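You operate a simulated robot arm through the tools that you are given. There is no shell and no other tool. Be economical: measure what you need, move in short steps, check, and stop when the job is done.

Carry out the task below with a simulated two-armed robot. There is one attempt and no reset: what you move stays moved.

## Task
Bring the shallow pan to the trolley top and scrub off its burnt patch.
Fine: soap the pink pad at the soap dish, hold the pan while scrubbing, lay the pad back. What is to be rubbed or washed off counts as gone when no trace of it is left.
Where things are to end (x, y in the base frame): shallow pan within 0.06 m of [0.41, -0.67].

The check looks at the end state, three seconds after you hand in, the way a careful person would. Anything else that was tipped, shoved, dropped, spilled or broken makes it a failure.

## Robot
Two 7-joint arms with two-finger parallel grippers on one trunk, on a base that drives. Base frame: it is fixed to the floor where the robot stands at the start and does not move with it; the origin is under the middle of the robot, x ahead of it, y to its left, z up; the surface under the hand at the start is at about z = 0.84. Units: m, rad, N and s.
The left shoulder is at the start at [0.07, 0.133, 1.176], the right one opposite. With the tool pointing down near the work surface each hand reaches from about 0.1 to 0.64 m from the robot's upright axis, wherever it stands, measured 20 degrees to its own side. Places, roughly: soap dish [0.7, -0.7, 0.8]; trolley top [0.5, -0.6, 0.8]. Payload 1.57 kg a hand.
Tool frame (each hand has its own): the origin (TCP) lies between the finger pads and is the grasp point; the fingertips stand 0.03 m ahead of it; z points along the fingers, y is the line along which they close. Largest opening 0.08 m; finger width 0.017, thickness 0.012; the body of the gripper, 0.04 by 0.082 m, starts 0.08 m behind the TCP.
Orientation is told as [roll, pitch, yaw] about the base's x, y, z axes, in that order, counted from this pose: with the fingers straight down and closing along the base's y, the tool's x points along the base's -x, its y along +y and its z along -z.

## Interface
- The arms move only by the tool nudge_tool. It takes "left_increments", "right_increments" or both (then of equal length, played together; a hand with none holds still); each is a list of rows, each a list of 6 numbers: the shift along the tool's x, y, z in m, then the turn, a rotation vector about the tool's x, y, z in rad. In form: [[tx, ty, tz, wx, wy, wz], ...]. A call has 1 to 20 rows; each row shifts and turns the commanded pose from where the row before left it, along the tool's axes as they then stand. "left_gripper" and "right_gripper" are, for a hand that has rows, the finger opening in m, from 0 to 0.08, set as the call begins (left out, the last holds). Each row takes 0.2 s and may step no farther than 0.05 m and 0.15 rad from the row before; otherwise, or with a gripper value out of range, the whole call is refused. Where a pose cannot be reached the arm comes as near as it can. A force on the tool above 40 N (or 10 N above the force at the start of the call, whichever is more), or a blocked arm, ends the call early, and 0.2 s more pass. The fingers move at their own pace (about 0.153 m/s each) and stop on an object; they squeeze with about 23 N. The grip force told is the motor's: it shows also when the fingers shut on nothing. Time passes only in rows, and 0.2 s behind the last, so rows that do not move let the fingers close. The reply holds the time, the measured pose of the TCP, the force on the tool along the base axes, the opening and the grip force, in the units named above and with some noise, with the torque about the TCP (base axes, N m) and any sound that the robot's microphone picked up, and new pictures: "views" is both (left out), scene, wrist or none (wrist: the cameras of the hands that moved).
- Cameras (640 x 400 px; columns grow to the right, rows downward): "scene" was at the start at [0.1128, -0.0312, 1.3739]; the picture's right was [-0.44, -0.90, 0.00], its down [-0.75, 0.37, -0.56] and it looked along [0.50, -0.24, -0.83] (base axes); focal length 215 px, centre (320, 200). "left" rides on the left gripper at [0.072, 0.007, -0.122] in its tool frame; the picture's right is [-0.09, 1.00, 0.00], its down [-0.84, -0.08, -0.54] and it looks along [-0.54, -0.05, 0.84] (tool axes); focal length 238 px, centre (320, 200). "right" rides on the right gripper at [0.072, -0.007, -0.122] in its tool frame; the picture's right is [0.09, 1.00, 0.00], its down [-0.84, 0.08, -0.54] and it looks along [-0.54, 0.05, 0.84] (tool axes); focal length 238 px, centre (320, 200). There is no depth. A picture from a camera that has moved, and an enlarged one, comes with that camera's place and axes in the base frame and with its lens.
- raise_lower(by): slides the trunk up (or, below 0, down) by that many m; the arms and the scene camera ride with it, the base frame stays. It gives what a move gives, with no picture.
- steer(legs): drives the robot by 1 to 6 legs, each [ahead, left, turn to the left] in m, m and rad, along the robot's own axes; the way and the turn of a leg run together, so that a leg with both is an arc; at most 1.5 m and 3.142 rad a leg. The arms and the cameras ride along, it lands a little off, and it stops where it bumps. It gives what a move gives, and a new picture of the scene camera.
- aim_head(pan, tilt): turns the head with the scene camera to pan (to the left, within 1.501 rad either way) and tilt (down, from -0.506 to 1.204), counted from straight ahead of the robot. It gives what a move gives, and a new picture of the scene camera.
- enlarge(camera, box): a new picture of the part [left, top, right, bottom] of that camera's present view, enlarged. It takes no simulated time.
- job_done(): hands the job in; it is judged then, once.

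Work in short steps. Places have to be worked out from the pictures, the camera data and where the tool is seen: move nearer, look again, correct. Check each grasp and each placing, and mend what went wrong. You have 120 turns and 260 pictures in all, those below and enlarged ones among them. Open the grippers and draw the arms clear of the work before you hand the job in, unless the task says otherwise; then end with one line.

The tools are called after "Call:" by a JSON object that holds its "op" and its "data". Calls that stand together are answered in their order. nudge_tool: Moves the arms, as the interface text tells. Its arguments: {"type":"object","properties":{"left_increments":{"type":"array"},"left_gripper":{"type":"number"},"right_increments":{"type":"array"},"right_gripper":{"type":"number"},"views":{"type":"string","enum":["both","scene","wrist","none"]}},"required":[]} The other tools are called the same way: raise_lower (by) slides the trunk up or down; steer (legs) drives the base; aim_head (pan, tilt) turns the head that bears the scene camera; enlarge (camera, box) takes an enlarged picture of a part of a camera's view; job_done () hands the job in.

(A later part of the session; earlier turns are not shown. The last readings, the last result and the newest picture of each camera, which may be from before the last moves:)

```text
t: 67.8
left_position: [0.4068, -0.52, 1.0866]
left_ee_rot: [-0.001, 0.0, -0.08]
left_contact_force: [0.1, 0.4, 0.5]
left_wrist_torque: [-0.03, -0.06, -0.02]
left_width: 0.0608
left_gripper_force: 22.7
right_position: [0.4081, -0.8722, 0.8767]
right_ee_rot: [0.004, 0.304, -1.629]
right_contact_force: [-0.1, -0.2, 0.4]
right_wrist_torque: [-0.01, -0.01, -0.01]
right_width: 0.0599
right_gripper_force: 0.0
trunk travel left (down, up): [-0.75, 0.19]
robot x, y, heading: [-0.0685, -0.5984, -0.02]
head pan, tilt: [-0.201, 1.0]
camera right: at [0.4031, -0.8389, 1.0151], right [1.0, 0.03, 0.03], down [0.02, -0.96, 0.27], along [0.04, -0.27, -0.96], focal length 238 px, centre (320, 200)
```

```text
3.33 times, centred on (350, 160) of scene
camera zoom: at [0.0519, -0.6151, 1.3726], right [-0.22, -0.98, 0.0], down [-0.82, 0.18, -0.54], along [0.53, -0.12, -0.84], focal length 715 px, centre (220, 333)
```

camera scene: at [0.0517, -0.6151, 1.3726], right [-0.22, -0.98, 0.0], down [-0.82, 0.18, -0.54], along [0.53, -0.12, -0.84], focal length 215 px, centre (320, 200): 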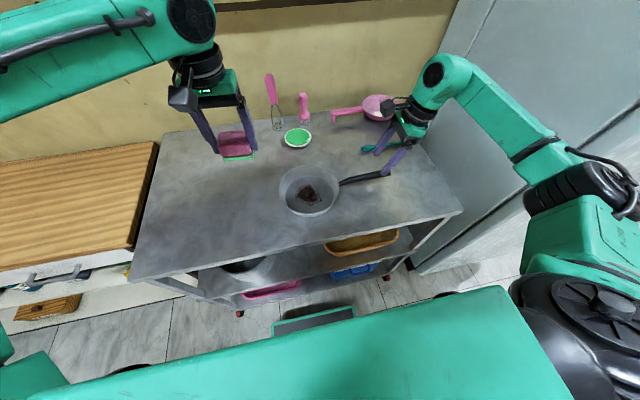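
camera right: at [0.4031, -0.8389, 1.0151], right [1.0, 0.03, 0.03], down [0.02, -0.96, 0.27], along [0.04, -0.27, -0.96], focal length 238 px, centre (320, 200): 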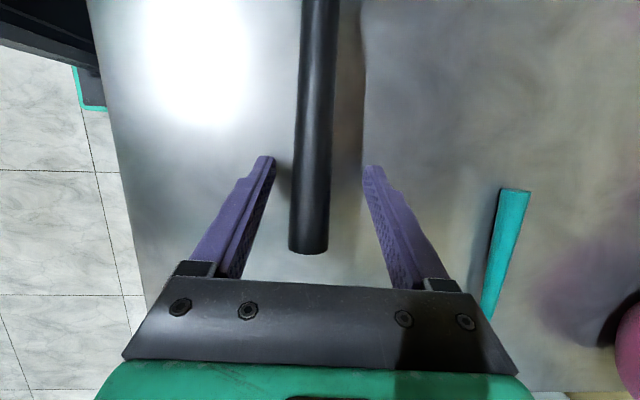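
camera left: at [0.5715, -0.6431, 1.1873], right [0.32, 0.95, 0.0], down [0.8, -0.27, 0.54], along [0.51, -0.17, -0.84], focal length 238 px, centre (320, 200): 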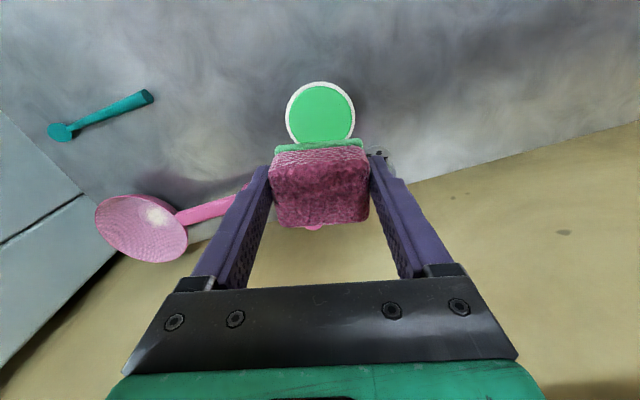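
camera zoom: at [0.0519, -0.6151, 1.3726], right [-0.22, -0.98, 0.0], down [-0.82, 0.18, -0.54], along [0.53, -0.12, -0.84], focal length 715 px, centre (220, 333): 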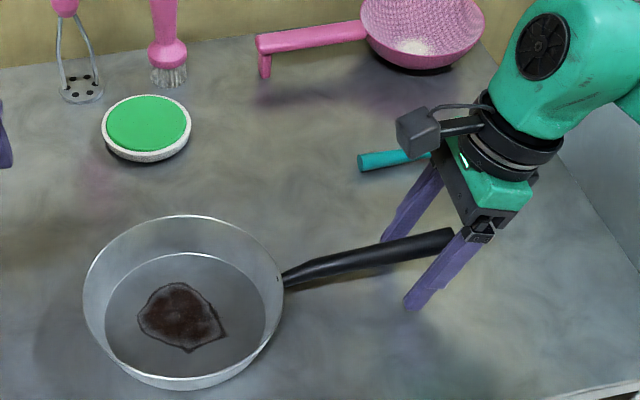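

The handle is between the fingers at pad height. I'll shift 3 mm to centre and close.

Call:
{"op": "nudge_tool", "data": {"right_increments": [[0, -0.003, 0, 0, 0, 0], [0, 0, 0, 0, 0, 0], [0, 0, 0, 0, 0, 0]], "right_gripper": 0.0, "views": "wrist"}}

Call:
{"op": "enlarge", "data": {"camera": "scene", "box": [270, 100, 430, 220]}}

```text
t: 68.6
left_position: [0.4061, -0.5202, 1.0869]
left_ee_rot: [-0.002, 0.001, -0.079]
left_contact_force: [0.5, -0.1, -0.2]
left_wrist_torque: [0.02, 0.02, -0.01]
left_width: 0.0609
left_gripper_force: 23.5
right_position: [0.405, -0.8724, 0.8776]
right_ee_rot: [0.003, 0.301, -1.629]
right_contact_force: [-0.3, -0.6, 0.5]
right_wrist_torque: [-0.23, 0.02, 0.03]
right_width: 0.0215
right_gripper_force: 22.4
trunk travel left (down, up): [-0.75, 0.19]
robot x, y, heading: [-0.0655, -0.6009, -0.018]
head pan, tilt: [-0.201, 1.0]
camera right: at [0.3999, -0.8382, 1.0154], right [1.0, 0.03, 0.03], down [0.02, -0.96, 0.27], along [0.04, -0.27, -0.96], focal length 238 px, centre (320, 200)
```

right: 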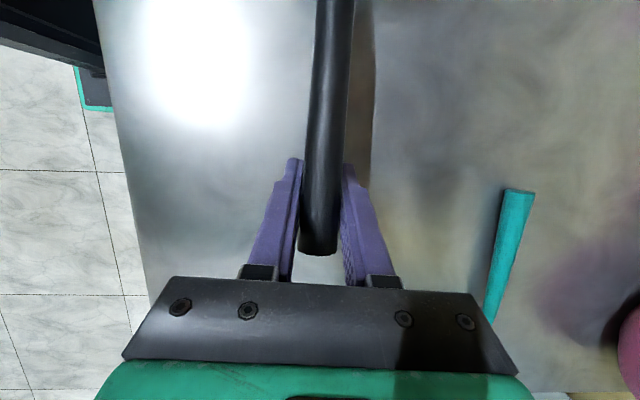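

```text
3.33 times, centred on (350, 160) of scene
camera zoom: at [0.0519, -0.6151, 1.3725], right [-0.22, -0.98, 0.0], down [-0.82, 0.18, -0.54], along [0.53, -0.12, -0.84], focal length 715 px, centre (220, 333)
```

zoom: 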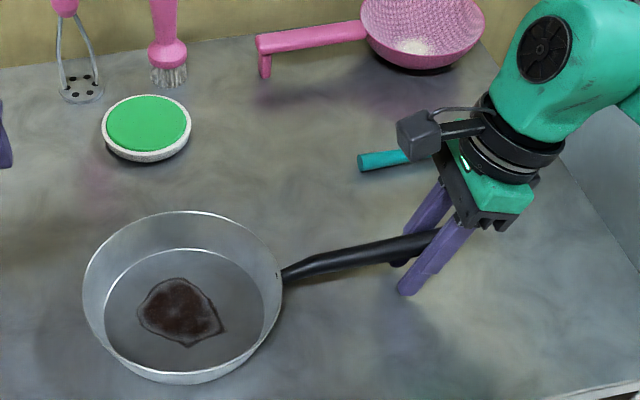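

The handle is held (opening 0.0215) and the patch centre is at about (0.413, -0.661). I'll bring the pad over the pan.

Call:
{"op": "nudge_tool", "data": {"left_increments": [[-0.004, -0.035, 0.015, 0, 0, 0], [-0.004, -0.035, 0.015, 0, 0, 0], [-0.004, -0.035, 0.015, 0, 0, 0], [-0.004, -0.036, 0.015, 0, 0, 0], [0, 0, 0.035, 0, 0, 0], [0, 0, 0.035, 0, 0, 0]]}}

Call:
{"op": "enlarge", "data": {"camera": "scene", "box": [250, 100, 410, 220]}}

```text
t: 70.0
left_position: [0.3439, -0.5474, 0.9613]
left_ee_rot: [-0.004, 0.0, -0.081]
left_contact_force: [-0.7, -0.2, 0.2]
left_wrist_torque: [0.03, 0.0, -0.01]
left_width: 0.0607
left_gripper_force: 22.9
left hand out of reach, approached as far as the arm can: row 1, 2, 3, 4, 5, 6
right_position: [0.4045, -0.8706, 0.8768]
right_ee_rot: [0.003, 0.305, -1.627]
right_contact_force: [-0.5, 0.0, -0.1]
right_wrist_torque: [-0.39, 0.03, 0.0]
right_width: 0.021
right_gripper_force: 23.2
trunk travel left (down, up): [-0.75, 0.19]
robot x, y, heading: [-0.0652, -0.5951, -0.014]
head pan, tilt: [-0.201, 1.0]
camera scene: at [0.0522, -0.6148, 1.3726], right [-0.22, -0.98, 0.0], down [-0.82, 0.18, -0.54], along [0.53, -0.12, -0.84], focal length 215 px, centre (320, 200)
camera left: at [0.2737, -0.5338, 1.0838], right [0.17, 0.99, 0.0], down [0.83, -0.14, 0.54], along [0.53, -0.1, -0.84], focal length 238 px, centre (320, 200)
```

scene: 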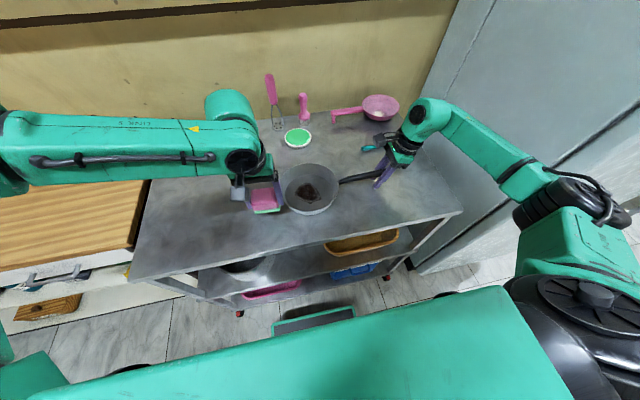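
left: 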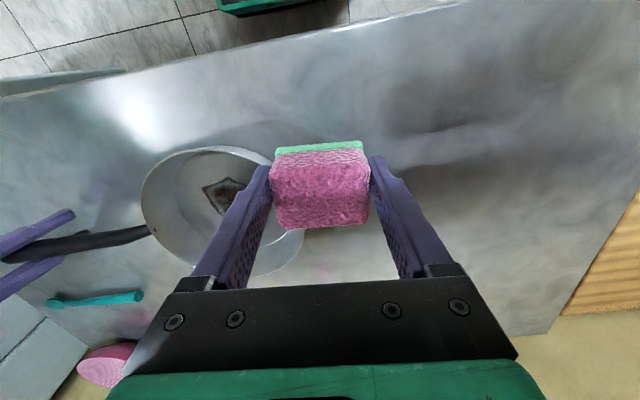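

```text
3.33 times, centred on (330, 160) of scene
camera zoom: at [0.0522, -0.6148, 1.3726], right [-0.22, -0.98, 0.0], down [-0.82, 0.18, -0.54], along [0.53, -0.12, -0.84], focal length 715 px, centre (287, 333)
```

zoom: 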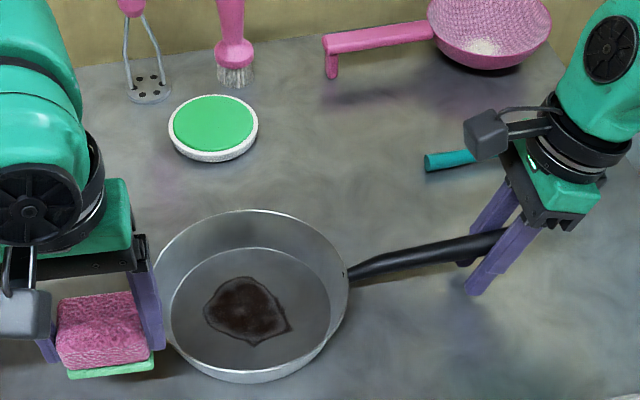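

The left arm hit a joint limit as the forearm swung sideways, so the pad stopped left of the pan and still above it. I'll raise a little and turn the hand clockwise to free the wrist.

Call:
{"op": "nudge_tool", "data": {"left_increments": [[0, 0, -0.03, 0, 0, 0.1], [0, 0, -0.01, 0, 0, 0.1], [0, 0, 0, 0, 0, 0.1], [0, 0, 0, 0, 0, 0.1], [0, 0, 0, 0, 0, 0.1]], "views": "none"}}

```text
t: 71.2
left_position: [0.3454, -0.5469, 1.0011]
left_ee_rot: [-0.001, -0.001, -0.582]
left_contact_force: [0.1, -0.5, 0.2]
left_wrist_torque: [-0.02, 0.0, -0.01]
left_width: 0.061
left_gripper_force: 22.9
right_position: [0.4055, -0.8701, 0.8792]
right_ee_rot: [0.003, 0.305, -1.628]
right_contact_force: [0.0, 0.2, -0.4]
right_wrist_torque: [-0.1, 0.02, 0.08]
right_width: 0.0214
right_gripper_force: 22.6
trunk travel left (down, up): [-0.75, 0.19]
robot x, y, heading: [-0.0669, -0.6015, -0.021]
head pan, tilt: [-0.201, 1.0]
```

Freed at yaw -0.58. I'll move over the patch at this height.

Call:
{"op": "nudge_tool", "data": {"left_increments": [[-0.0298, -0.0149, 0, 0, 0, 0], [-0.0298, -0.0149, 0, 0, 0, 0], [-0.0298, -0.0149, 0, 0, 0, 0], [-0.0298, -0.0149, 0, 0, 0, 0]]}}

Call:
{"op": "enlarge", "data": {"camera": "scene", "box": [250, 100, 410, 220]}}

```text
t: 72.2
left_position: [0.3534, -0.5546, 1.0097]
left_ee_rot: [-0.005, -0.003, -0.581]
left_contact_force: [0.3, -0.1, 0.4]
left_wrist_torque: [0.02, 0.03, -0.02]
left_width: 0.061
left_gripper_force: 23.4
left hand out of reach, approached as far as the arm can: row 1, 2, 3, 4
right_position: [0.4046, -0.8704, 0.8788]
right_ee_rot: [0.004, 0.304, -1.627]
right_contact_force: [0.2, 0.4, -0.6]
right_wrist_torque: [0.03, 0.03, 0.0]
right_width: 0.0216
right_gripper_force: 22.5
trunk travel left (down, up): [-0.75, 0.19]
robot x, y, heading: [-0.063, -0.5988, -0.02]
head pan, tilt: [-0.201, 1.0]
camera scene: at [0.0517, -0.6151, 1.3726], right [-0.22, -0.98, 0.0], down [-0.82, 0.18, -0.54], along [0.53, -0.12, -0.84], focal length 215 px, centre (320, 200)
camera left: at [0.2968, -0.5083, 1.1333], right [0.62, 0.78, 0.0], down [0.66, -0.52, 0.54], along [0.42, -0.34, -0.84], focal length 238 px, centre (320, 200)
```

scene: 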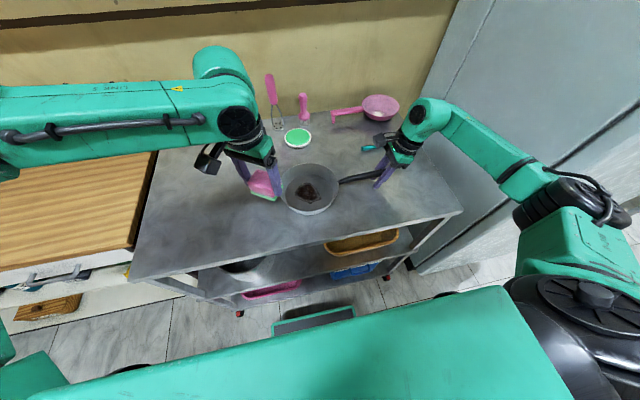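
left: 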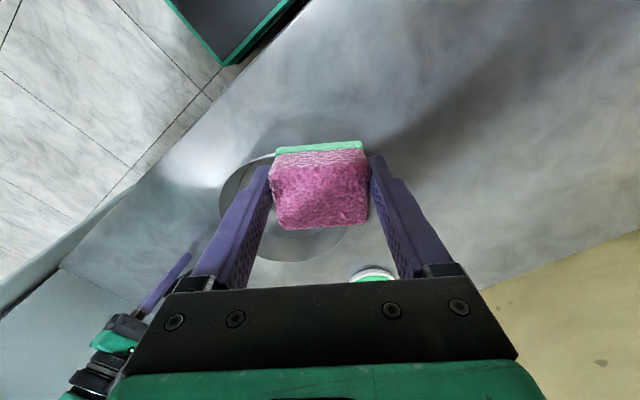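

```text
3.33 times, centred on (330, 160) of scene
camera zoom: at [0.0517, -0.6151, 1.3726], right [-0.22, -0.98, 0.0], down [-0.82, 0.18, -0.54], along [0.53, -0.12, -0.84], focal length 715 px, centre (287, 333)
```

zoom: 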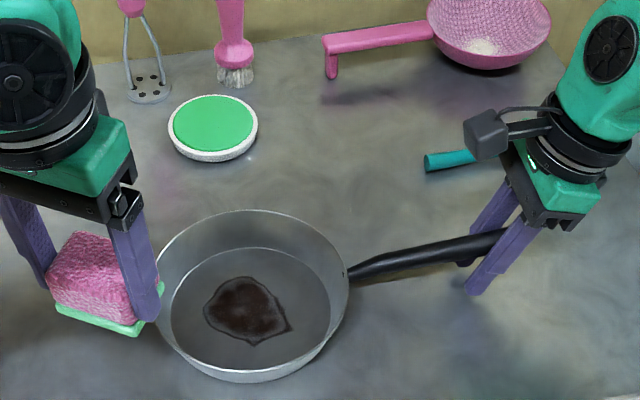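

The left arm cannot come far enough across the body. I'll release the handle, lift both hands, and drive 0.16 m right so the pan lies more in front of the left shoulder.

Call:
{"op": "nudge_tool", "data": {"right_increments": [[0, 0, 0, 0, 0, 0], [0, 0, 0, 0, 0, 0], [0.009, 0, -0.029, 0, 0, 0], [0.009, 0, -0.029, 0, 0, 0], [0.009, 0, -0.029, 0, 0, 0], [0.009, 0, -0.029, 0, 0, 0]], "left_increments": [[0, 0, 0, 0, 0, 0], [0, 0, -0.03, 0, 0, 0], [0, 0, -0.02, 0, 0, 0], [0, 0, 0, 0, 0, 0], [0, 0, 0, 0, 0, 0], [0, 0, 0, 0, 0, 0]], "right_gripper": 0.06, "views": "scene"}}

Call:
{"op": "aim_head", "data": {"pan": -0.5, "tilt": 0.9}}

```text
t: 73.6
left_position: [0.3526, -0.5527, 1.0605]
left_ee_rot: [-0.001, -0.002, -0.581]
left_contact_force: [0.2, -0.3, 0.1]
left_wrist_torque: [-0.01, 0.01, -0.01]
left_width: 0.0608
left_gripper_force: 22.6
right_position: [0.4035, -0.8719, 1.0007]
right_ee_rot: [0.001, 0.301, -1.629]
right_contact_force: [-0.1, -0.3, 0.1]
right_wrist_torque: [0.03, 0.02, -0.01]
right_width: 0.0598
right_gripper_force: 0.0
trunk travel left (down, up): [-0.75, 0.19]
robot x, y, heading: [-0.0635, -0.5985, -0.021]
head pan, tilt: [-0.201, 1.0]
camera scene: at [0.0513, -0.6146, 1.3726], right [-0.22, -0.98, 0.0], down [-0.82, 0.18, -0.54], along [0.53, -0.12, -0.84], focal length 215 px, centre (320, 200)
```

scene: 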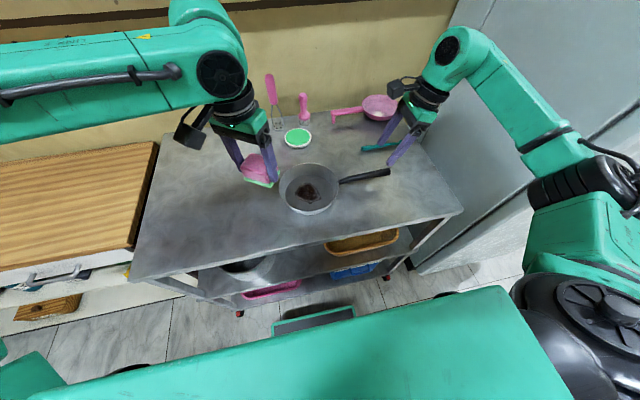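

```text
t: 74.4
left_position: [0.3521, -0.5552, 1.0609]
left_ee_rot: [-0.001, -0.002, -0.581]
left_contact_force: [-0.1, -0.9, -0.4]
left_wrist_torque: [-0.01, 0.01, 0.01]
left_width: 0.0606
left_gripper_force: 23.3
right_position: [0.4044, -0.871, 1.0006]
right_ee_rot: [0.006, 0.304, -1.629]
right_contact_force: [0.0, -0.6, 0.6]
right_wrist_torque: [-0.01, 0.02, 0.04]
right_width: 0.0601
right_gripper_force: 0.0
trunk travel left (down, up): [-0.75, 0.19]
robot x, y, heading: [-0.064, -0.5957, -0.022]
head pan, tilt: [-0.499, 0.901]
camera scene: at [0.0493, -0.6373, 1.3798], right [-0.5, -0.87, 0.0], down [-0.68, 0.39, -0.62], along [0.54, -0.31, -0.78], focal length 215 px, centre (320, 200)
```

scene: 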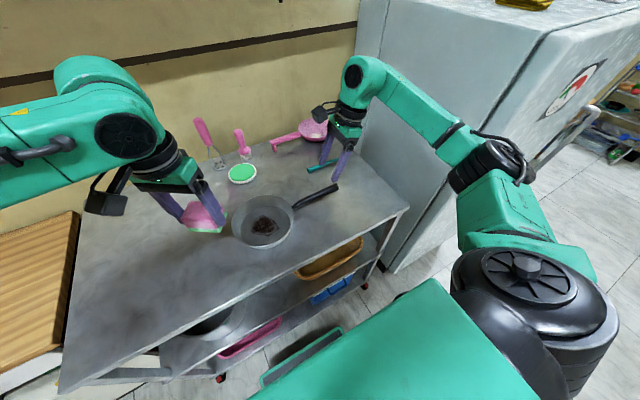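

The elbow stays clear in front of the fridge. I'll drive 0.16 m right and correct the heading.

Call:
{"op": "steer", "data": {"legs": [[0, -0.16, 0.02]]}}

```text
t: 75.8
left_position: [0.3506, -0.7064, 1.06]
left_ee_rot: [-0.004, -0.003, -0.563]
left_contact_force: [0.5, 0.2, -0.7]
left_wrist_torque: [0.0, -0.02, -0.02]
left_width: 0.0608
left_gripper_force: 23.1
right_position: [0.4074, -1.0233, 1.0002]
right_ee_rot: [0.004, 0.302, -1.606]
right_contact_force: [-0.6, -0.2, 0.4]
right_wrist_torque: [0.01, -0.01, 0.0]
right_width: 0.0601
right_gripper_force: 0.1
trunk travel left (down, up): [-0.75, 0.19]
robot x, y, heading: [-0.0674, -0.7613, 0.002]
head pan, tilt: [-0.499, 0.901]
camera scene: at [0.0482, -0.7955, 1.3799], right [-0.48, -0.88, 0.0], down [-0.69, 0.37, -0.62], along [0.55, -0.3, -0.78], focal length 215 px, centre (320, 200)
```

scene: 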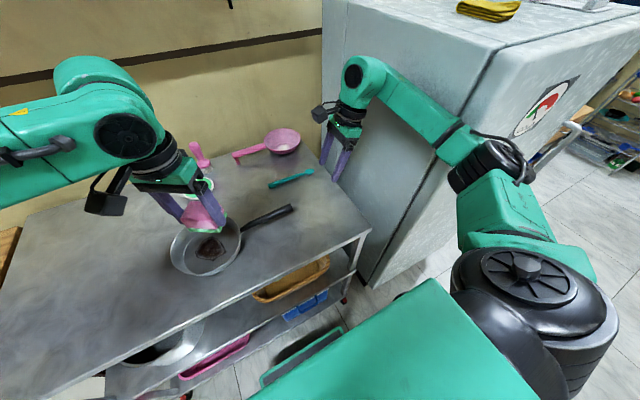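

I'll move the left hand over the patch and bring the right hand back above the handle end, together.

Call:
{"op": "nudge_tool", "data": {"left_increments": [[-0.014, 0.035, 0, 0, 0, 0], [-0.014, 0.035, 0, 0, 0, 0], [0, 0, 0, 0, 0, 0], [0, 0, 0, 0, 0, 0], [0, 0, 0, 0, 0, 0]], "right_increments": [[0, 0, 0, 0, 0, 0], [0.036, 0, 0.011, 0, 0, 0], [0.036, 0, 0.011, 0, 0, 0], [0.036, -0.004, 0.011, 0, 0, 0], [0.036, -0.004, 0.011, 0, 0, 0]]}}

```text
t: 77.0
left_position: [0.4143, -0.6611, 1.0607]
left_ee_rot: [-0.003, -0.002, -0.559]
left_contact_force: [-0.2, -0.2, -0.6]
left_wrist_torque: [-0.01, 0.01, 0.04]
left_width: 0.0607
left_gripper_force: 22.8
right_position: [0.4073, -0.8711, 1.0019]
right_ee_rot: [0.002, 0.299, -1.607]
right_contact_force: [0.2, 0.2, -0.5]
right_wrist_torque: [-0.03, -0.04, 0.0]
right_width: 0.06
right_gripper_force: 0.1
trunk travel left (down, up): [-0.75, 0.19]
robot x, y, heading: [-0.0697, -0.7633, 0.004]
head pan, tilt: [-0.499, 0.901]
camera scene: at [0.0493, -0.7947, 1.3798], right [-0.48, -0.88, 0.0], down [-0.69, 0.37, -0.62], along [0.54, -0.3, -0.78], focal length 215 px, centre (320, 200)
camera right: at [0.4021, -0.8367, 1.1394], right [1.0, 0.05, 0.03], down [0.04, -0.96, 0.27], along [0.04, -0.27, -0.96], focal length 238 px, centre (320, 200)
camera left: at [0.356, -0.6153, 1.1829], right [0.61, 0.79, 0.0], down [0.67, -0.51, 0.54], along [0.43, -0.33, -0.84], focal length 238 px, centre (320, 200)
```

scene: 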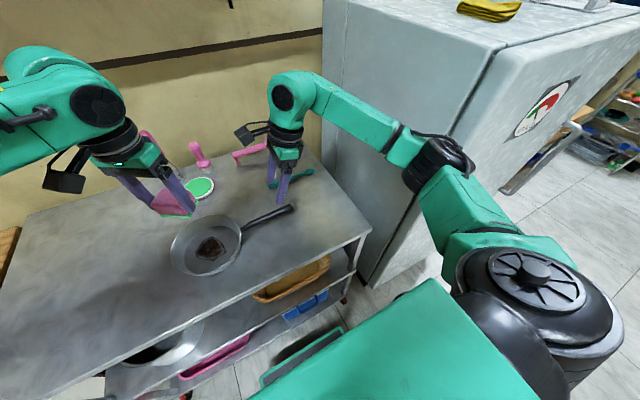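
right: 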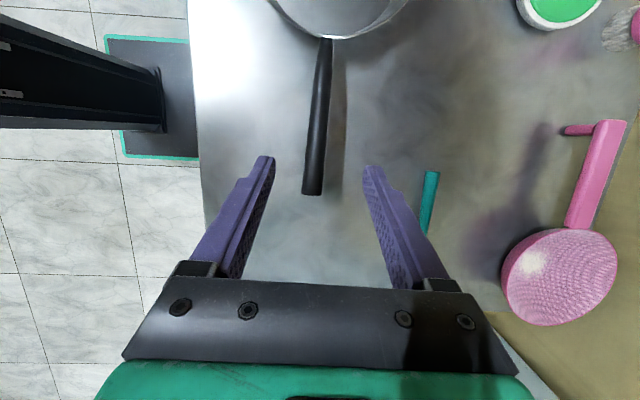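
left: 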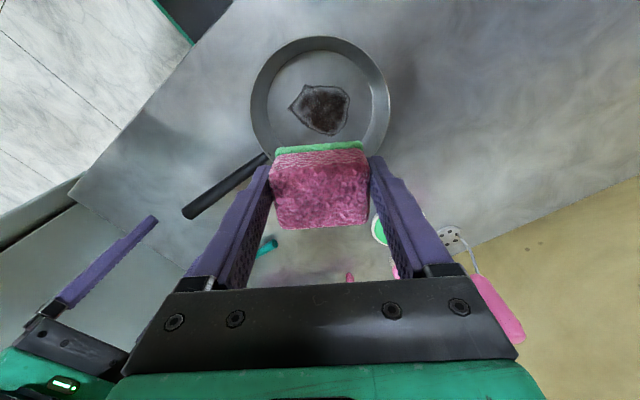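

Both arms reach well now. I'll lower the right hand onto the handle end (x about 0.4045 there).

Call:
{"op": "nudge_tool", "data": {"right_increments": [[-0.0091, -0.001, 0.0295, 0, 0, 0], [-0.0091, -0.001, 0.0295, 0, 0, 0], [-0.0091, -0.001, 0.0295, 0, 0, 0], [-0.0055, 0, 0.0177, 0, 0, 0], [-0.0037, 0, 0.0118, 0, 0, 0]], "views": "wrist"}}

```text
t: 78.2
left_position: [0.4121, -0.6622, 1.061]
left_ee_rot: [-0.002, -0.002, -0.561]
left_contact_force: [0.4, -0.2, 0.1]
left_wrist_torque: [-0.03, 0.0, 0.01]
left_width: 0.0609
left_gripper_force: 23.3
right_position: [0.4038, -0.8718, 0.8765]
right_ee_rot: [0.005, 0.304, -1.608]
right_contact_force: [0.2, -0.1, -0.2]
right_wrist_torque: [-0.01, -0.01, 0.02]
right_width: 0.0599
right_gripper_force: 0.0
trunk travel left (down, up): [-0.75, 0.19]
robot x, y, heading: [-0.0694, -0.7597, -0.001]
head pan, tilt: [-0.499, 0.901]
camera right: at [0.3984, -0.8397, 1.0142], right [1.0, 0.05, 0.03], down [0.04, -0.96, 0.27], along [0.04, -0.27, -0.96], focal length 238 px, centre (320, 200)
```

right: 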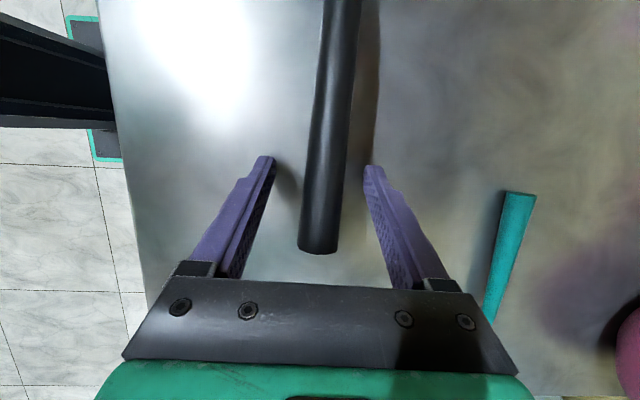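

The handle is centred between the fingers. I'll close on it, and bring the pad down to just above the pan floor.

Call:
{"op": "nudge_tool", "data": {"right_increments": [[0, 0, 0, 0, 0, 0], [0, 0, 0, 0, 0, 0], [0, 0, 0, 0, 0, 0]], "right_gripper": 0.0, "views": "none"}}

Call:
{"op": "nudge_tool", "data": {"left_increments": [[0, 0, 0.04, 0, 0, 0], [0, 0, 0.04, 0, 0, 0], [0, 0, 0.035, 0, 0, 0], [0, 0, 0.025, 0, 0, 0], [0, 0, 0.015, 0, 0, 0]]}}

Call:
{"op": "enlarge", "data": {"camera": "scene", "box": [120, 150, 320, 300]}}

```text
t: 79.0
left_position: [0.4135, -0.6626, 1.0608]
left_ee_rot: [-0.002, 0.002, -0.56]
left_contact_force: [0.4, 0.3, -1.3]
left_wrist_torque: [0.0, -0.01, 0.03]
left_width: 0.0607
left_gripper_force: 22.7
right_position: [0.4043, -0.8729, 0.8766]
right_ee_rot: [0.003, 0.304, -1.607]
right_contact_force: [-0.7, 0.2, -0.3]
right_wrist_torque: [0.06, 0.0, -0.13]
right_width: 0.0214
right_gripper_force: 23.2
trunk travel left (down, up): [-0.75, 0.19]
robot x, y, heading: [-0.0667, -0.7621, -0.007]
head pan, tilt: [-0.499, 0.901]
```

```text
t: 80.2
left_position: [0.3962, -0.643, 0.9151]
left_ee_rot: [-0.003, -0.006, -0.559]
left_contact_force: [0.5, 0.0, -0.6]
left_wrist_torque: [-0.03, 0.02, -0.02]
left_width: 0.0609
left_gripper_force: 22.3
left hand out of reach, approached as far as the arm can: row 2, 3, 4, 5
right_position: [0.4034, -0.8726, 0.8755]
right_ee_rot: [0.004, 0.305, -1.608]
right_contact_force: [0.4, 0.8, 0.0]
right_wrist_torque: [-0.06, -0.01, -0.09]
right_width: 0.0214
right_gripper_force: 22.9
trunk travel left (down, up): [-0.75, 0.19]
robot x, y, heading: [-0.0648, -0.7583, 0.001]
head pan, tilt: [-0.499, 0.901]
camera scene: at [0.0487, -0.7967, 1.3798], right [-0.48, -0.88, 0.0], down [-0.69, 0.38, -0.62], along [0.55, -0.3, -0.78], focal length 215 px, centre (320, 200)
camera left: at [0.338, -0.5984, 1.0374], right [0.61, 0.79, 0.0], down [0.67, -0.51, 0.55], along [0.43, -0.33, -0.84], focal length 238 px, centre (320, 200)
```

scene: 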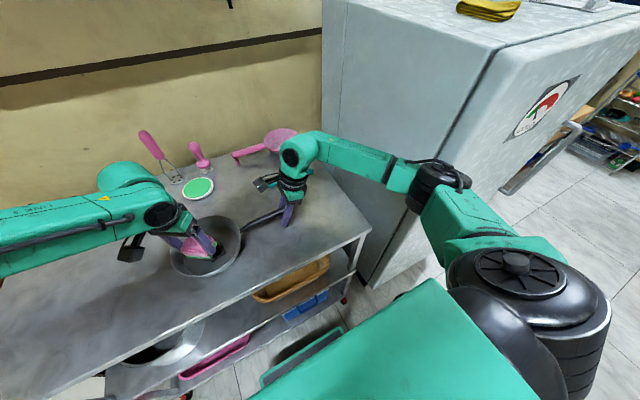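
left: 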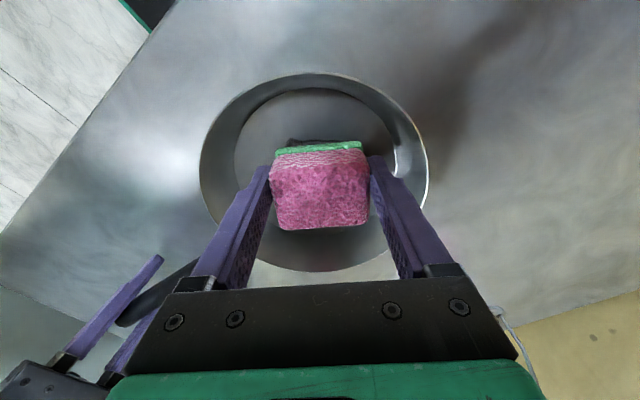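

```text
2.67 times, centred on (220, 225) of scene
camera zoom: at [0.0487, -0.7967, 1.3798], right [-0.48, -0.88, 0.0], down [-0.69, 0.38, -0.62], along [0.55, -0.3, -0.78], focal length 572 px, centre (587, 133)
```

zoom: 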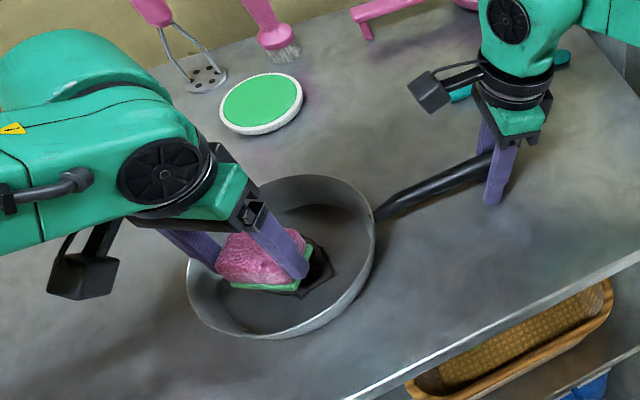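

The arm is again limited, with the pad just above the pan floor. From the earlier pad pick I know yaw near -0.06 works in this region, so I'll rise and turn the hand back.

Call:
{"op": "nudge_tool", "data": {"left_increments": [[0, 0, -0.04, 0, 0, 0], [0, 0, -0.03, 0, 0, 0], [0, 0, -0.02, 0, 0, -0.1], [0, 0, 0, 0, 0, -0.1], [0, 0, 0, 0, 0, -0.1], [0, 0, 0, 0, 0, -0.1], [0, 0, 0, 0, 0, -0.1]], "views": "scene"}}

```text
t: 81.8
left_position: [0.3938, -0.6439, 1.0041]
left_ee_rot: [-0.002, 0.0, -0.057]
left_contact_force: [1.1, 0.0, -1.2]
left_wrist_torque: [-0.01, 0.02, 0.01]
left_width: 0.0608
left_gripper_force: 23.0
right_position: [0.4028, -0.8731, 0.8767]
right_ee_rot: [0.005, 0.306, -1.609]
right_contact_force: [0.4, -0.5, 0.2]
right_wrist_torque: [-0.05, 0.0, -0.07]
right_width: 0.0214
right_gripper_force: 22.4
trunk travel left (down, up): [-0.75, 0.19]
robot x, y, heading: [-0.0698, -0.7616, 0.0]
head pan, tilt: [-0.499, 0.901]
camera scene: at [0.0487, -0.7969, 1.3798], right [-0.48, -0.88, 0.0], down [-0.69, 0.38, -0.62], along [0.55, -0.3, -0.78], focal length 215 px, centre (320, 200)
```

scene: 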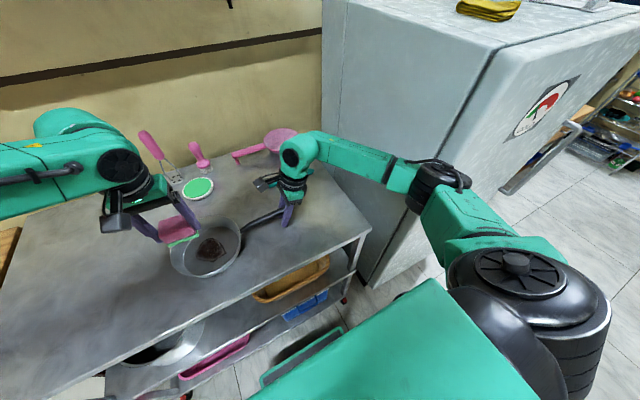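

Yaw is restored without a warning. I'll shift over the patch centre and lower, watching for limits.

Call:
{"op": "nudge_tool", "data": {"left_increments": [[-0.02, -0.015, 0, 0, 0, 0], [0, 0, 0.03, 0, 0, 0], [0, 0, 0.03, 0, 0, 0], [0, 0, 0.03, 0, 0, 0]]}}

```text
t: 82.8
left_position: [0.3994, -0.6432, 0.9208]
left_ee_rot: [-0.004, -0.001, -0.057]
left_contact_force: [0.5, 0.7, -0.6]
left_wrist_torque: [-0.03, -0.01, -0.03]
left_width: 0.0606
left_gripper_force: 22.6
left hand out of reach, approached as far as the arm can: row 2, 3, 4
right_position: [0.4029, -0.8722, 0.8776]
right_ee_rot: [0.003, 0.305, -1.608]
right_contact_force: [-0.2, 1.2, 0.3]
right_wrist_torque: [-0.04, 0.02, -0.05]
right_width: 0.0211
right_gripper_force: 22.5
trunk travel left (down, up): [-0.75, 0.19]
robot x, y, heading: [-0.0676, -0.7603, -0.003]
head pan, tilt: [-0.499, 0.901]
camera scene: at [0.0487, -0.7967, 1.3798], right [-0.48, -0.88, 0.0], down [-0.69, 0.38, -0.62], along [0.55, -0.3, -0.78], focal length 215 px, centre (320, 200)
camera left: at [0.3274, -0.6315, 1.0434], right [0.15, 0.99, 0.0], down [0.83, -0.12, 0.54], along [0.54, -0.09, -0.84], focal length 238 px, centre (320, 200)
```

scene: 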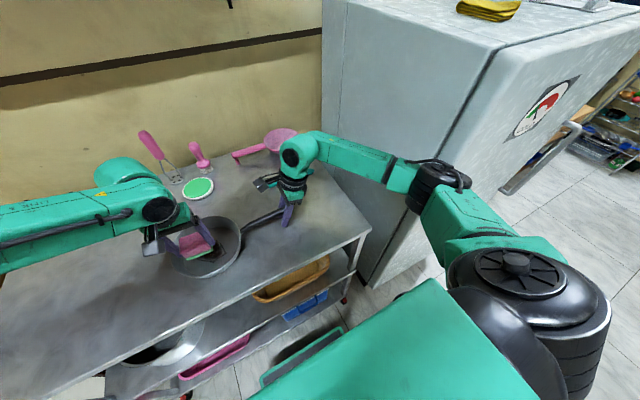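
left: 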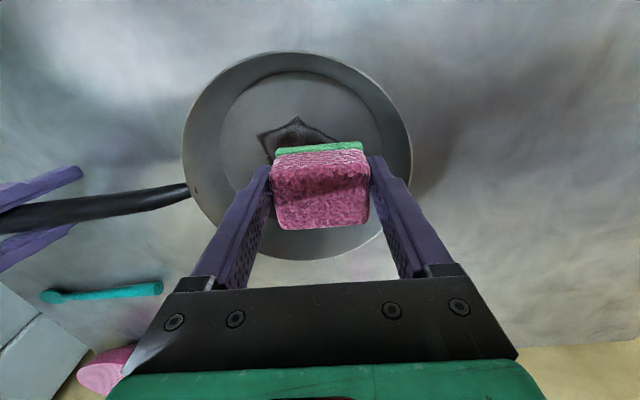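

The block doesn't depend on yaw but eases with height relative to the shoulder. So I'll release the handle, lift both hands, and lower the trunk so the same work height is relatively higher for the arms.

Call:
{"op": "nudge_tool", "data": {"right_increments": [[0, 0, 0, 0, 0, 0], [0, 0, 0, 0, 0, 0], [0.0104, 0, -0.0334, 0, 0, 0], [0.0104, 0, -0.0334, 0, 0, 0], [0.0104, 0, -0.0334, 0, 0, 0], [0.0104, 0, -0.0334, 0, 0, 0]], "left_increments": [[0, 0, -0.045, 0, 0, 0], [0, 0, -0.045, 0, 0, 0], [0, 0, -0.045, 0, 0, 0], [0, 0, -0.045, 0, 0, 0], [0, 0, 0, 0, 0, 0], [0, 0, 0, 0, 0, 0]], "right_gripper": 0.06, "views": "scene"}}

Call:
{"op": "raise_lower", "data": {"by": -0.12}}

Call:
{"op": "enlarge", "data": {"camera": "scene", "box": [0, 0, 640, 400]}}

```text
t: 84.2
left_position: [0.3961, -0.6448, 1.1029]
left_ee_rot: [-0.004, 0.0, -0.061]
left_contact_force: [-0.9, -0.6, -0.1]
left_wrist_torque: [-0.03, -0.01, 0.01]
left_width: 0.0611
left_gripper_force: 22.7
right_position: [0.4041, -0.8728, 1.0174]
right_ee_rot: [0.004, 0.303, -1.607]
right_contact_force: [0.6, -0.8, 0.0]
right_wrist_torque: [-0.03, -0.05, 0.0]
right_width: 0.06
right_gripper_force: 0.3
trunk travel left (down, up): [-0.75, 0.19]
robot x, y, heading: [-0.0663, -0.76, -0.002]
head pan, tilt: [-0.499, 0.901]
camera scene: at [0.0479, -0.7963, 1.3798], right [-0.48, -0.88, 0.0], down [-0.69, 0.37, -0.62], along [0.55, -0.3, -0.78], focal length 215 px, centre (320, 200)
```

scene: 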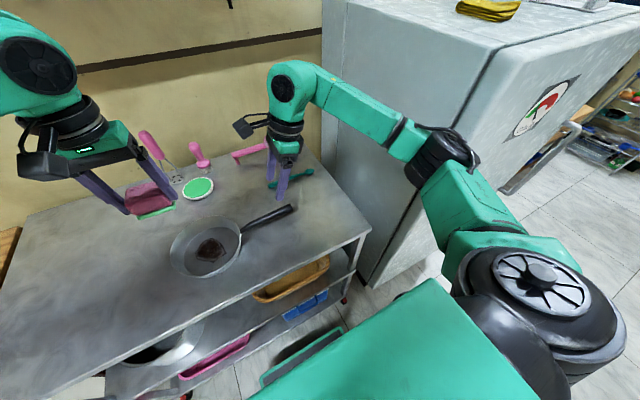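

```text
t: 85.7
left_position: [0.3975, -0.6454, 0.9819]
left_ee_rot: [-0.004, 0.001, -0.059]
left_contact_force: [0.0, -0.2, 0.5]
left_wrist_torque: [0.03, 0.03, 0.02]
left_width: 0.0608
left_gripper_force: 23.3
right_position: [0.4033, -0.8725, 0.897]
right_ee_rot: [0.005, 0.305, -1.607]
right_contact_force: [0.3, -0.7, 0.4]
right_wrist_torque: [0.01, 0.0, 0.01]
right_width: 0.06
right_gripper_force: 0.1
trunk travel left (down, up): [-0.63, 0.31]
robot x, y, heading: [-0.0659, -0.7619, 0.004]
head pan, tilt: [-0.499, 0.901]
```

```text
1.00 times, centred on (320, 200) of scene (not enlarged: the box is as wide or as high as the picture)
camera zoom: at [0.0482, -0.7967, 1.2599], right [-0.48, -0.88, 0.0], down [-0.69, 0.38, -0.62], along [0.55, -0.3, -0.78], focal length 215 px, centre (320, 200)
```

zoom: 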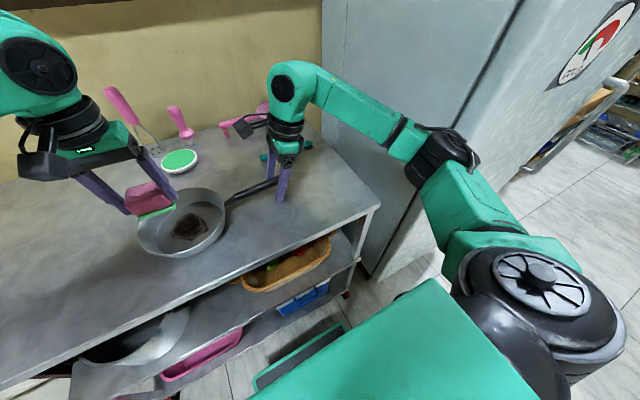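

Trunk lowered. I'll test the left reach: shift over the patch and lower to just above the pan floor.

Call:
{"op": "nudge_tool", "data": {"left_increments": [[-0.0164, -0.0137, 0, 0, 0, 0], [0, 0, 0.03, 0, 0, 0], [0, 0, 0.03, 0, 0, 0]], "views": "wrist"}}

```text
t: 86.5
left_position: [0.4137, -0.6603, 0.9209]
left_ee_rot: [-0.003, 0.001, -0.059]
left_contact_force: [0.0, -0.7, -0.4]
left_wrist_torque: [-0.01, 0.05, 0.01]
left_width: 0.0605
left_gripper_force: 23.6
right_position: [0.4055, -0.8721, 0.8968]
right_ee_rot: [0.003, 0.303, -1.607]
right_contact_force: [-0.1, 0.6, 1.1]
right_wrist_torque: [0.04, 0.01, -0.02]
right_width: 0.0601
right_gripper_force: 0.0
trunk travel left (down, up): [-0.63, 0.31]
robot x, y, heading: [-0.0699, -0.7591, 0.002]
head pan, tilt: [-0.499, 0.901]
camera left: at [0.3421, -0.6477, 1.0443], right [0.15, 0.99, 0.0], down [0.83, -0.13, 0.54], along [0.54, -0.08, -0.84], focal length 238 px, centre (320, 200)
```

left: 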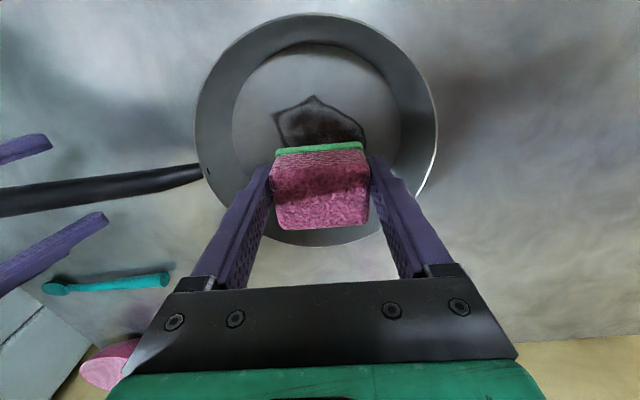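

The left arm reaches well now. I'll lower the right hand and grip the handle again.

Call:
{"op": "nudge_tool", "data": {"right_increments": [[-0.003, 0, 0.0096, 0, 0, 0], [-0.003, 0, 0.0096, 0, 0, 0]], "views": "wrist"}}

Call:
{"op": "nudge_tool", "data": {"right_increments": [[0, 0, 0, 0, 0, 0], [0, 0, 0, 0, 0, 0], [0, 0, 0, 0, 0, 0]], "right_gripper": 0.0, "views": "wrist"}}

```text
t: 87.1
left_position: [0.4123, -0.6609, 0.9219]
left_ee_rot: [-0.002, 0.0, -0.059]
left_contact_force: [0.3, 0.8, -0.5]
left_wrist_torque: [0.0, 0.02, 0.02]
left_width: 0.0608
left_gripper_force: 23.2
right_position: [0.4036, -0.873, 0.8769]
right_ee_rot: [0.002, 0.305, -1.606]
right_contact_force: [-0.3, -0.4, -0.3]
right_wrist_torque: [0.03, -0.03, -0.01]
right_width: 0.0599
right_gripper_force: 0.0
trunk travel left (down, up): [-0.63, 0.31]
robot x, y, heading: [-0.0686, -0.7638, -0.003]
head pan, tilt: [-0.499, 0.901]
camera right: at [0.3995, -0.8402, 1.0147], right [1.0, 0.05, 0.03], down [0.04, -0.96, 0.27], along [0.04, -0.27, -0.96], focal length 238 px, centre (320, 200)
```

right: 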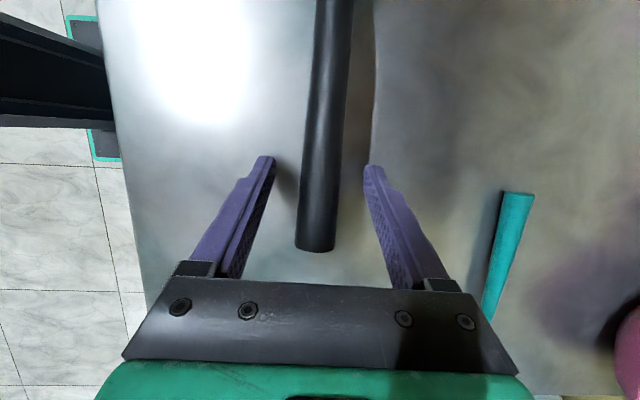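

```text
t: 87.9
left_position: [0.4131, -0.6596, 0.9225]
left_ee_rot: [-0.006, 0.0, -0.058]
left_contact_force: [1.5, 0.8, -0.5]
left_wrist_torque: [0.03, 0.03, -0.01]
left_width: 0.0611
left_gripper_force: 23.0
right_position: [0.4049, -0.8727, 0.8769]
right_ee_rot: [0.004, 0.305, -1.608]
right_contact_force: [-0.4, 0.4, 0.3]
right_wrist_torque: [-0.03, -0.01, 0.06]
right_width: 0.0212
right_gripper_force: 23.2
trunk travel left (down, up): [-0.63, 0.31]
robot x, y, heading: [-0.0633, -0.7629, -0.001]
head pan, tilt: [-0.499, 0.901]
camera right: at [0.3992, -0.8401, 1.0149], right [1.0, 0.05, 0.03], down [0.04, -0.96, 0.27], along [0.04, -0.27, -0.96], focal length 238 px, centre (320, 200)
```

right: 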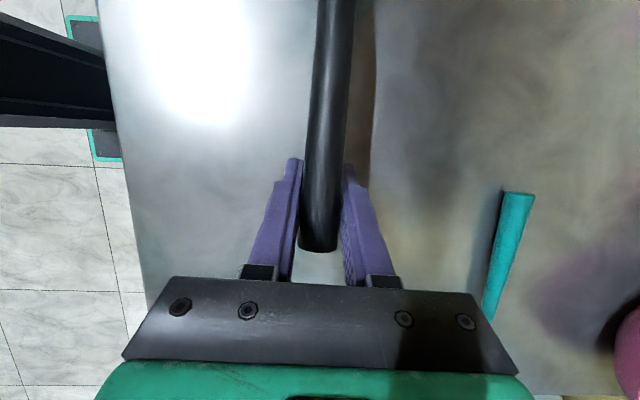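

The handle is held. I'll lower the pad to the pan floor, expecting contact near TCP z of 0.889.

Call:
{"op": "nudge_tool", "data": {"left_increments": [[0, 0, 0.015, 0, 0, 0], [0, 0, 0.01, 0, 0, 0], [0, 0, 0.005, 0, 0, 0], [0, 0, 0.003, 0, 0, 0], [0, 0, 0, 0, 0, 0]], "views": "none"}}

```text
t: 89.1
left_position: [0.4114, -0.6609, 0.8877]
left_ee_rot: [-0.005, -0.001, -0.06]
left_contact_force: [0.4, -0.6, 0.9]
left_wrist_torque: [-0.04, 0.04, 0.04]
left_width: 0.0611
left_gripper_force: 23.0
right_position: [0.4041, -0.8726, 0.8772]
right_ee_rot: [0.004, 0.303, -1.607]
right_contact_force: [0.4, -0.3, -0.4]
right_wrist_torque: [-0.07, 0.0, 0.06]
right_width: 0.021
right_gripper_force: 22.4
trunk travel left (down, up): [-0.63, 0.31]
robot x, y, heading: [-0.0705, -0.7587, -0.001]
head pan, tilt: [-0.499, 0.901]
```

Call:
{"op": "nudge_tool", "data": {"left_increments": [[0, 0, 0.002, 0, 0, 0], [0, 0, 0.002, 0, 0, 0], [0, 0, 0, 0, 0, 0]], "views": "none"}}

```text
t: 89.9
left_position: [0.4119, -0.6606, 0.8878]
left_ee_rot: [-0.003, -0.008, -0.059]
left_contact_force: [1.6, -0.6, 28.2]
left_wrist_torque: [0.06, 0.02, -0.08]
left_width: 0.0607
left_gripper_force: 23.1
right_position: [0.4016, -0.8727, 0.8771]
right_ee_rot: [0.003, 0.302, -1.607]
right_contact_force: [1.1, 3.3, -6.8]
right_wrist_torque: [-0.45, 0.1, -0.15]
right_width: 0.0213
right_gripper_force: 22.7
trunk travel left (down, up): [-0.63, 0.31]
robot x, y, heading: [-0.0662, -0.7605, 0.002]
head pan, tilt: [-0.499, 0.901]
```

Contact is at 28 N, firmer than needed. I'll ease off 2 mm and scrub with a circle and strokes over the patch.

Call:
{"op": "nudge_tool", "data": {"left_increments": [[0, 0, -0.0018, 0, 0, 0], [0, 0.018, 0, 0, 0, 0], [0.014, -0.004, 0, 0, 0, 0], [0.006, -0.014, 0, 0, 0, 0], [-0.006, -0.014, 0, 0, 0, 0], [-0.014, -0.006, 0, 0, 0, 0], [-0.016, 0.006, 0, 0, 0, 0], [-0.006, 0.014, 0, 0, 0, 0], [0.006, 0.014, 0, 0, 0, 0], [0.016, 0.006, 0, 0, 0, 0], [0, -0.02, 0, 0, 0, 0], [0, -0.02, 0, 0, 0, 0], [0.01, 0.002, 0, 0, 0, 0], [0, 0.018, 0, 0, 0, 0], [0, 0.018, 0, 0, 0, 0], [-0.022, 0, 0, 0, 0, 0], [0, -0.018, 0, 0, 0, 0], [0, -0.018, 0, 0, 0, 0], [0.012, 0.018, 0, 0, 0, 0]]}}

Call:
{"op": "enlarge", "data": {"camera": "scene", "box": [110, 150, 310, 290]}}

```text
t: 93.9
left_position: [0.3974, -0.6463, 0.8878]
left_ee_rot: [-0.004, -0.001, -0.058]
left_contact_force: [0.2, 0.1, 0.0]
left_wrist_torque: [-0.05, -0.02, 0.01]
left_width: 0.0612
left_gripper_force: 22.8
left hand out of reach, approached as far as the arm can: row 6, 7
right_position: [0.403, -0.8725, 0.8784]
right_ee_rot: [0.005, 0.302, -1.607]
right_contact_force: [0.9, -1.6, 2.1]
right_wrist_torque: [0.13, 0.0, -0.08]
right_width: 0.0213
right_gripper_force: 23.1
trunk travel left (down, up): [-0.63, 0.31]
robot x, y, heading: [-0.0676, -0.7589, -0.001]
head pan, tilt: [-0.499, 0.901]
camera scene: at [0.0472, -0.7958, 1.2599], right [-0.48, -0.88, 0.0], down [-0.69, 0.37, -0.62], along [0.55, -0.3, -0.78], focal length 215 px, centre (320, 200)
camera left: at [0.3275, -0.6339, 1.0119], right [0.15, 0.99, 0.0], down [0.83, -0.12, 0.54], along [0.54, -0.08, -0.84], focal length 238 px, centre (320, 200)
```

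scene: 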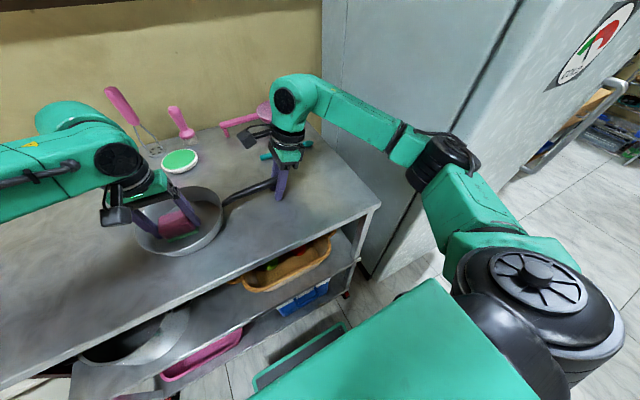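
left: 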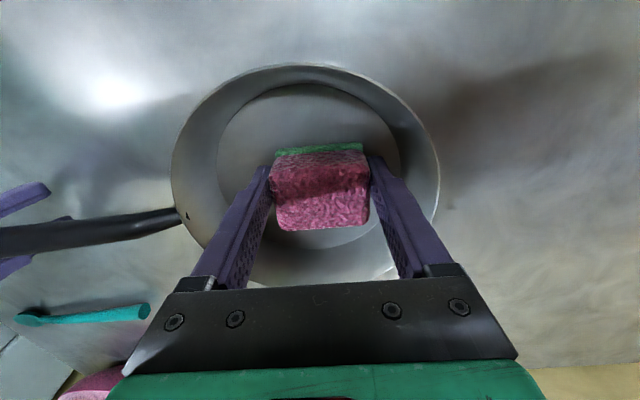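

```text
2.86 times, centred on (210, 220) of scene
camera zoom: at [0.0472, -0.7958, 1.2599], right [-0.48, -0.88, 0.0], down [-0.69, 0.37, -0.62], along [0.55, -0.3, -0.78], focal length 613 px, centre (634, 143)
```

zoom: 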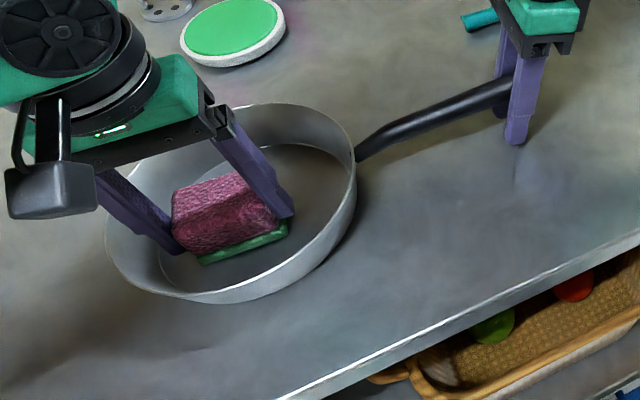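

Two rows met the reach limit, but the visible floor already looks clean. I'll lift the pad up to see what remains.

Call:
{"op": "nudge_tool", "data": {"left_increments": [[0, 0, -0.03, 0, 0, 0], [0, 0, -0.04, 0, 0, 0], [0, 0, -0.04, 0, 0, 0], [0, 0.03, -0.02, 0, 0, 0], [0, 0.04, 0, 0, 0, 0]], "views": "wrist"}}

Call:
{"op": "enlarge", "data": {"camera": "scene", "box": [110, 170, 270, 280]}}

```text
t: 95.1
left_position: [0.4026, -0.5746, 1.0172]
left_ee_rot: [-0.003, 0.001, -0.061]
left_contact_force: [0.2, 0.6, 0.3]
left_wrist_torque: [0.02, -0.03, -0.01]
left_width: 0.0605
left_gripper_force: 23.7
right_position: [0.4042, -0.8715, 0.8769]
right_ee_rot: [0.003, 0.302, -1.607]
right_contact_force: [-0.1, 0.1, 0.1]
right_wrist_torque: [-0.08, -0.01, -0.02]
right_width: 0.0215
right_gripper_force: 22.6
trunk travel left (down, up): [-0.63, 0.31]
robot x, y, heading: [-0.0661, -0.7635, -0.0]
head pan, tilt: [-0.499, 0.901]
camera left: at [0.3315, -0.5624, 1.1399], right [0.15, 0.99, 0.0], down [0.83, -0.13, 0.54], along [0.53, -0.09, -0.84], focal length 238 px, centre (320, 200)
```

left: 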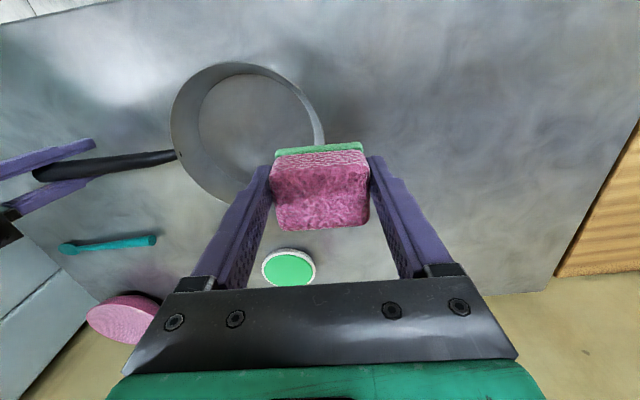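

```text
3.64 times, centred on (190, 225) of scene
camera zoom: at [0.0482, -0.7954, 1.2598], right [-0.48, -0.88, 0.0], down [-0.69, 0.37, -0.62], along [0.55, -0.3, -0.78], focal length 780 px, centre (793, 109)
```

zoom: 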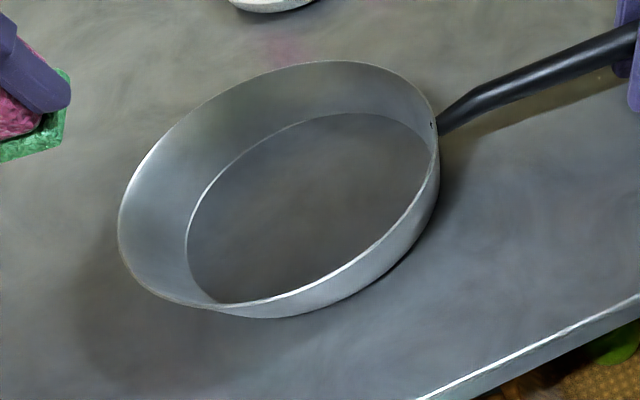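

The pan looks clean. I'll examine its floor closely for any faint trace.

Call:
{"op": "enlarge", "data": {"camera": "scene", "box": [140, 190, 230, 250]}}

Call:
{"op": "enlarge", "data": {"camera": "left", "box": [165, 55, 325, 205]}}

```text
6.67 times, centred on (185, 220) of scene
camera zoom: at [0.0482, -0.7954, 1.2598], right [-0.48, -0.88, 0.0], down [-0.69, 0.37, -0.62], along [0.55, -0.3, -0.78], focal length 1431 px, centre (1220, 67)
```

zoom: 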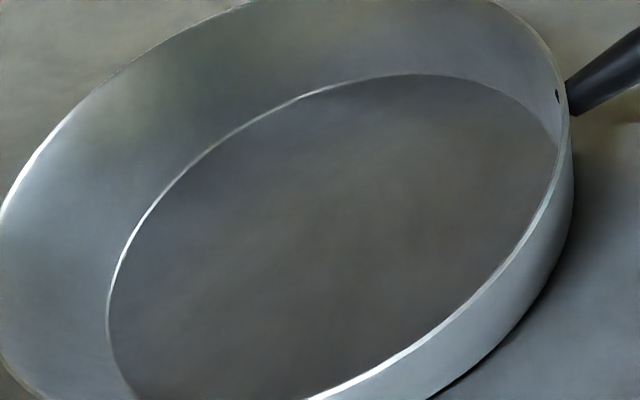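

```text
2.67 times, centred on (245, 130) of left
camera zoom: at [0.3315, -0.5624, 1.1399], right [0.15, 0.99, 0.0], down [0.83, -0.13, 0.54], along [0.53, -0.09, -0.84], focal length 636 px, centre (520, 387)
```

zoom: 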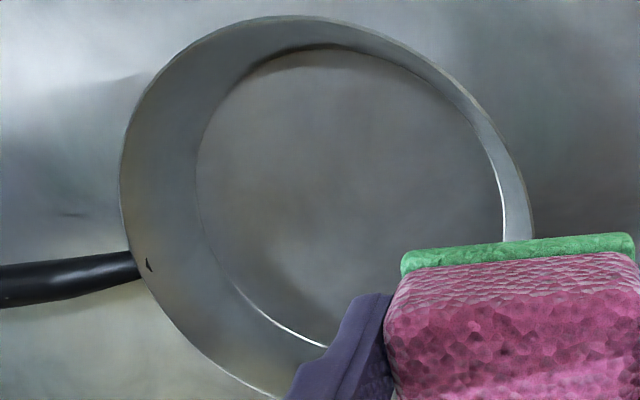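

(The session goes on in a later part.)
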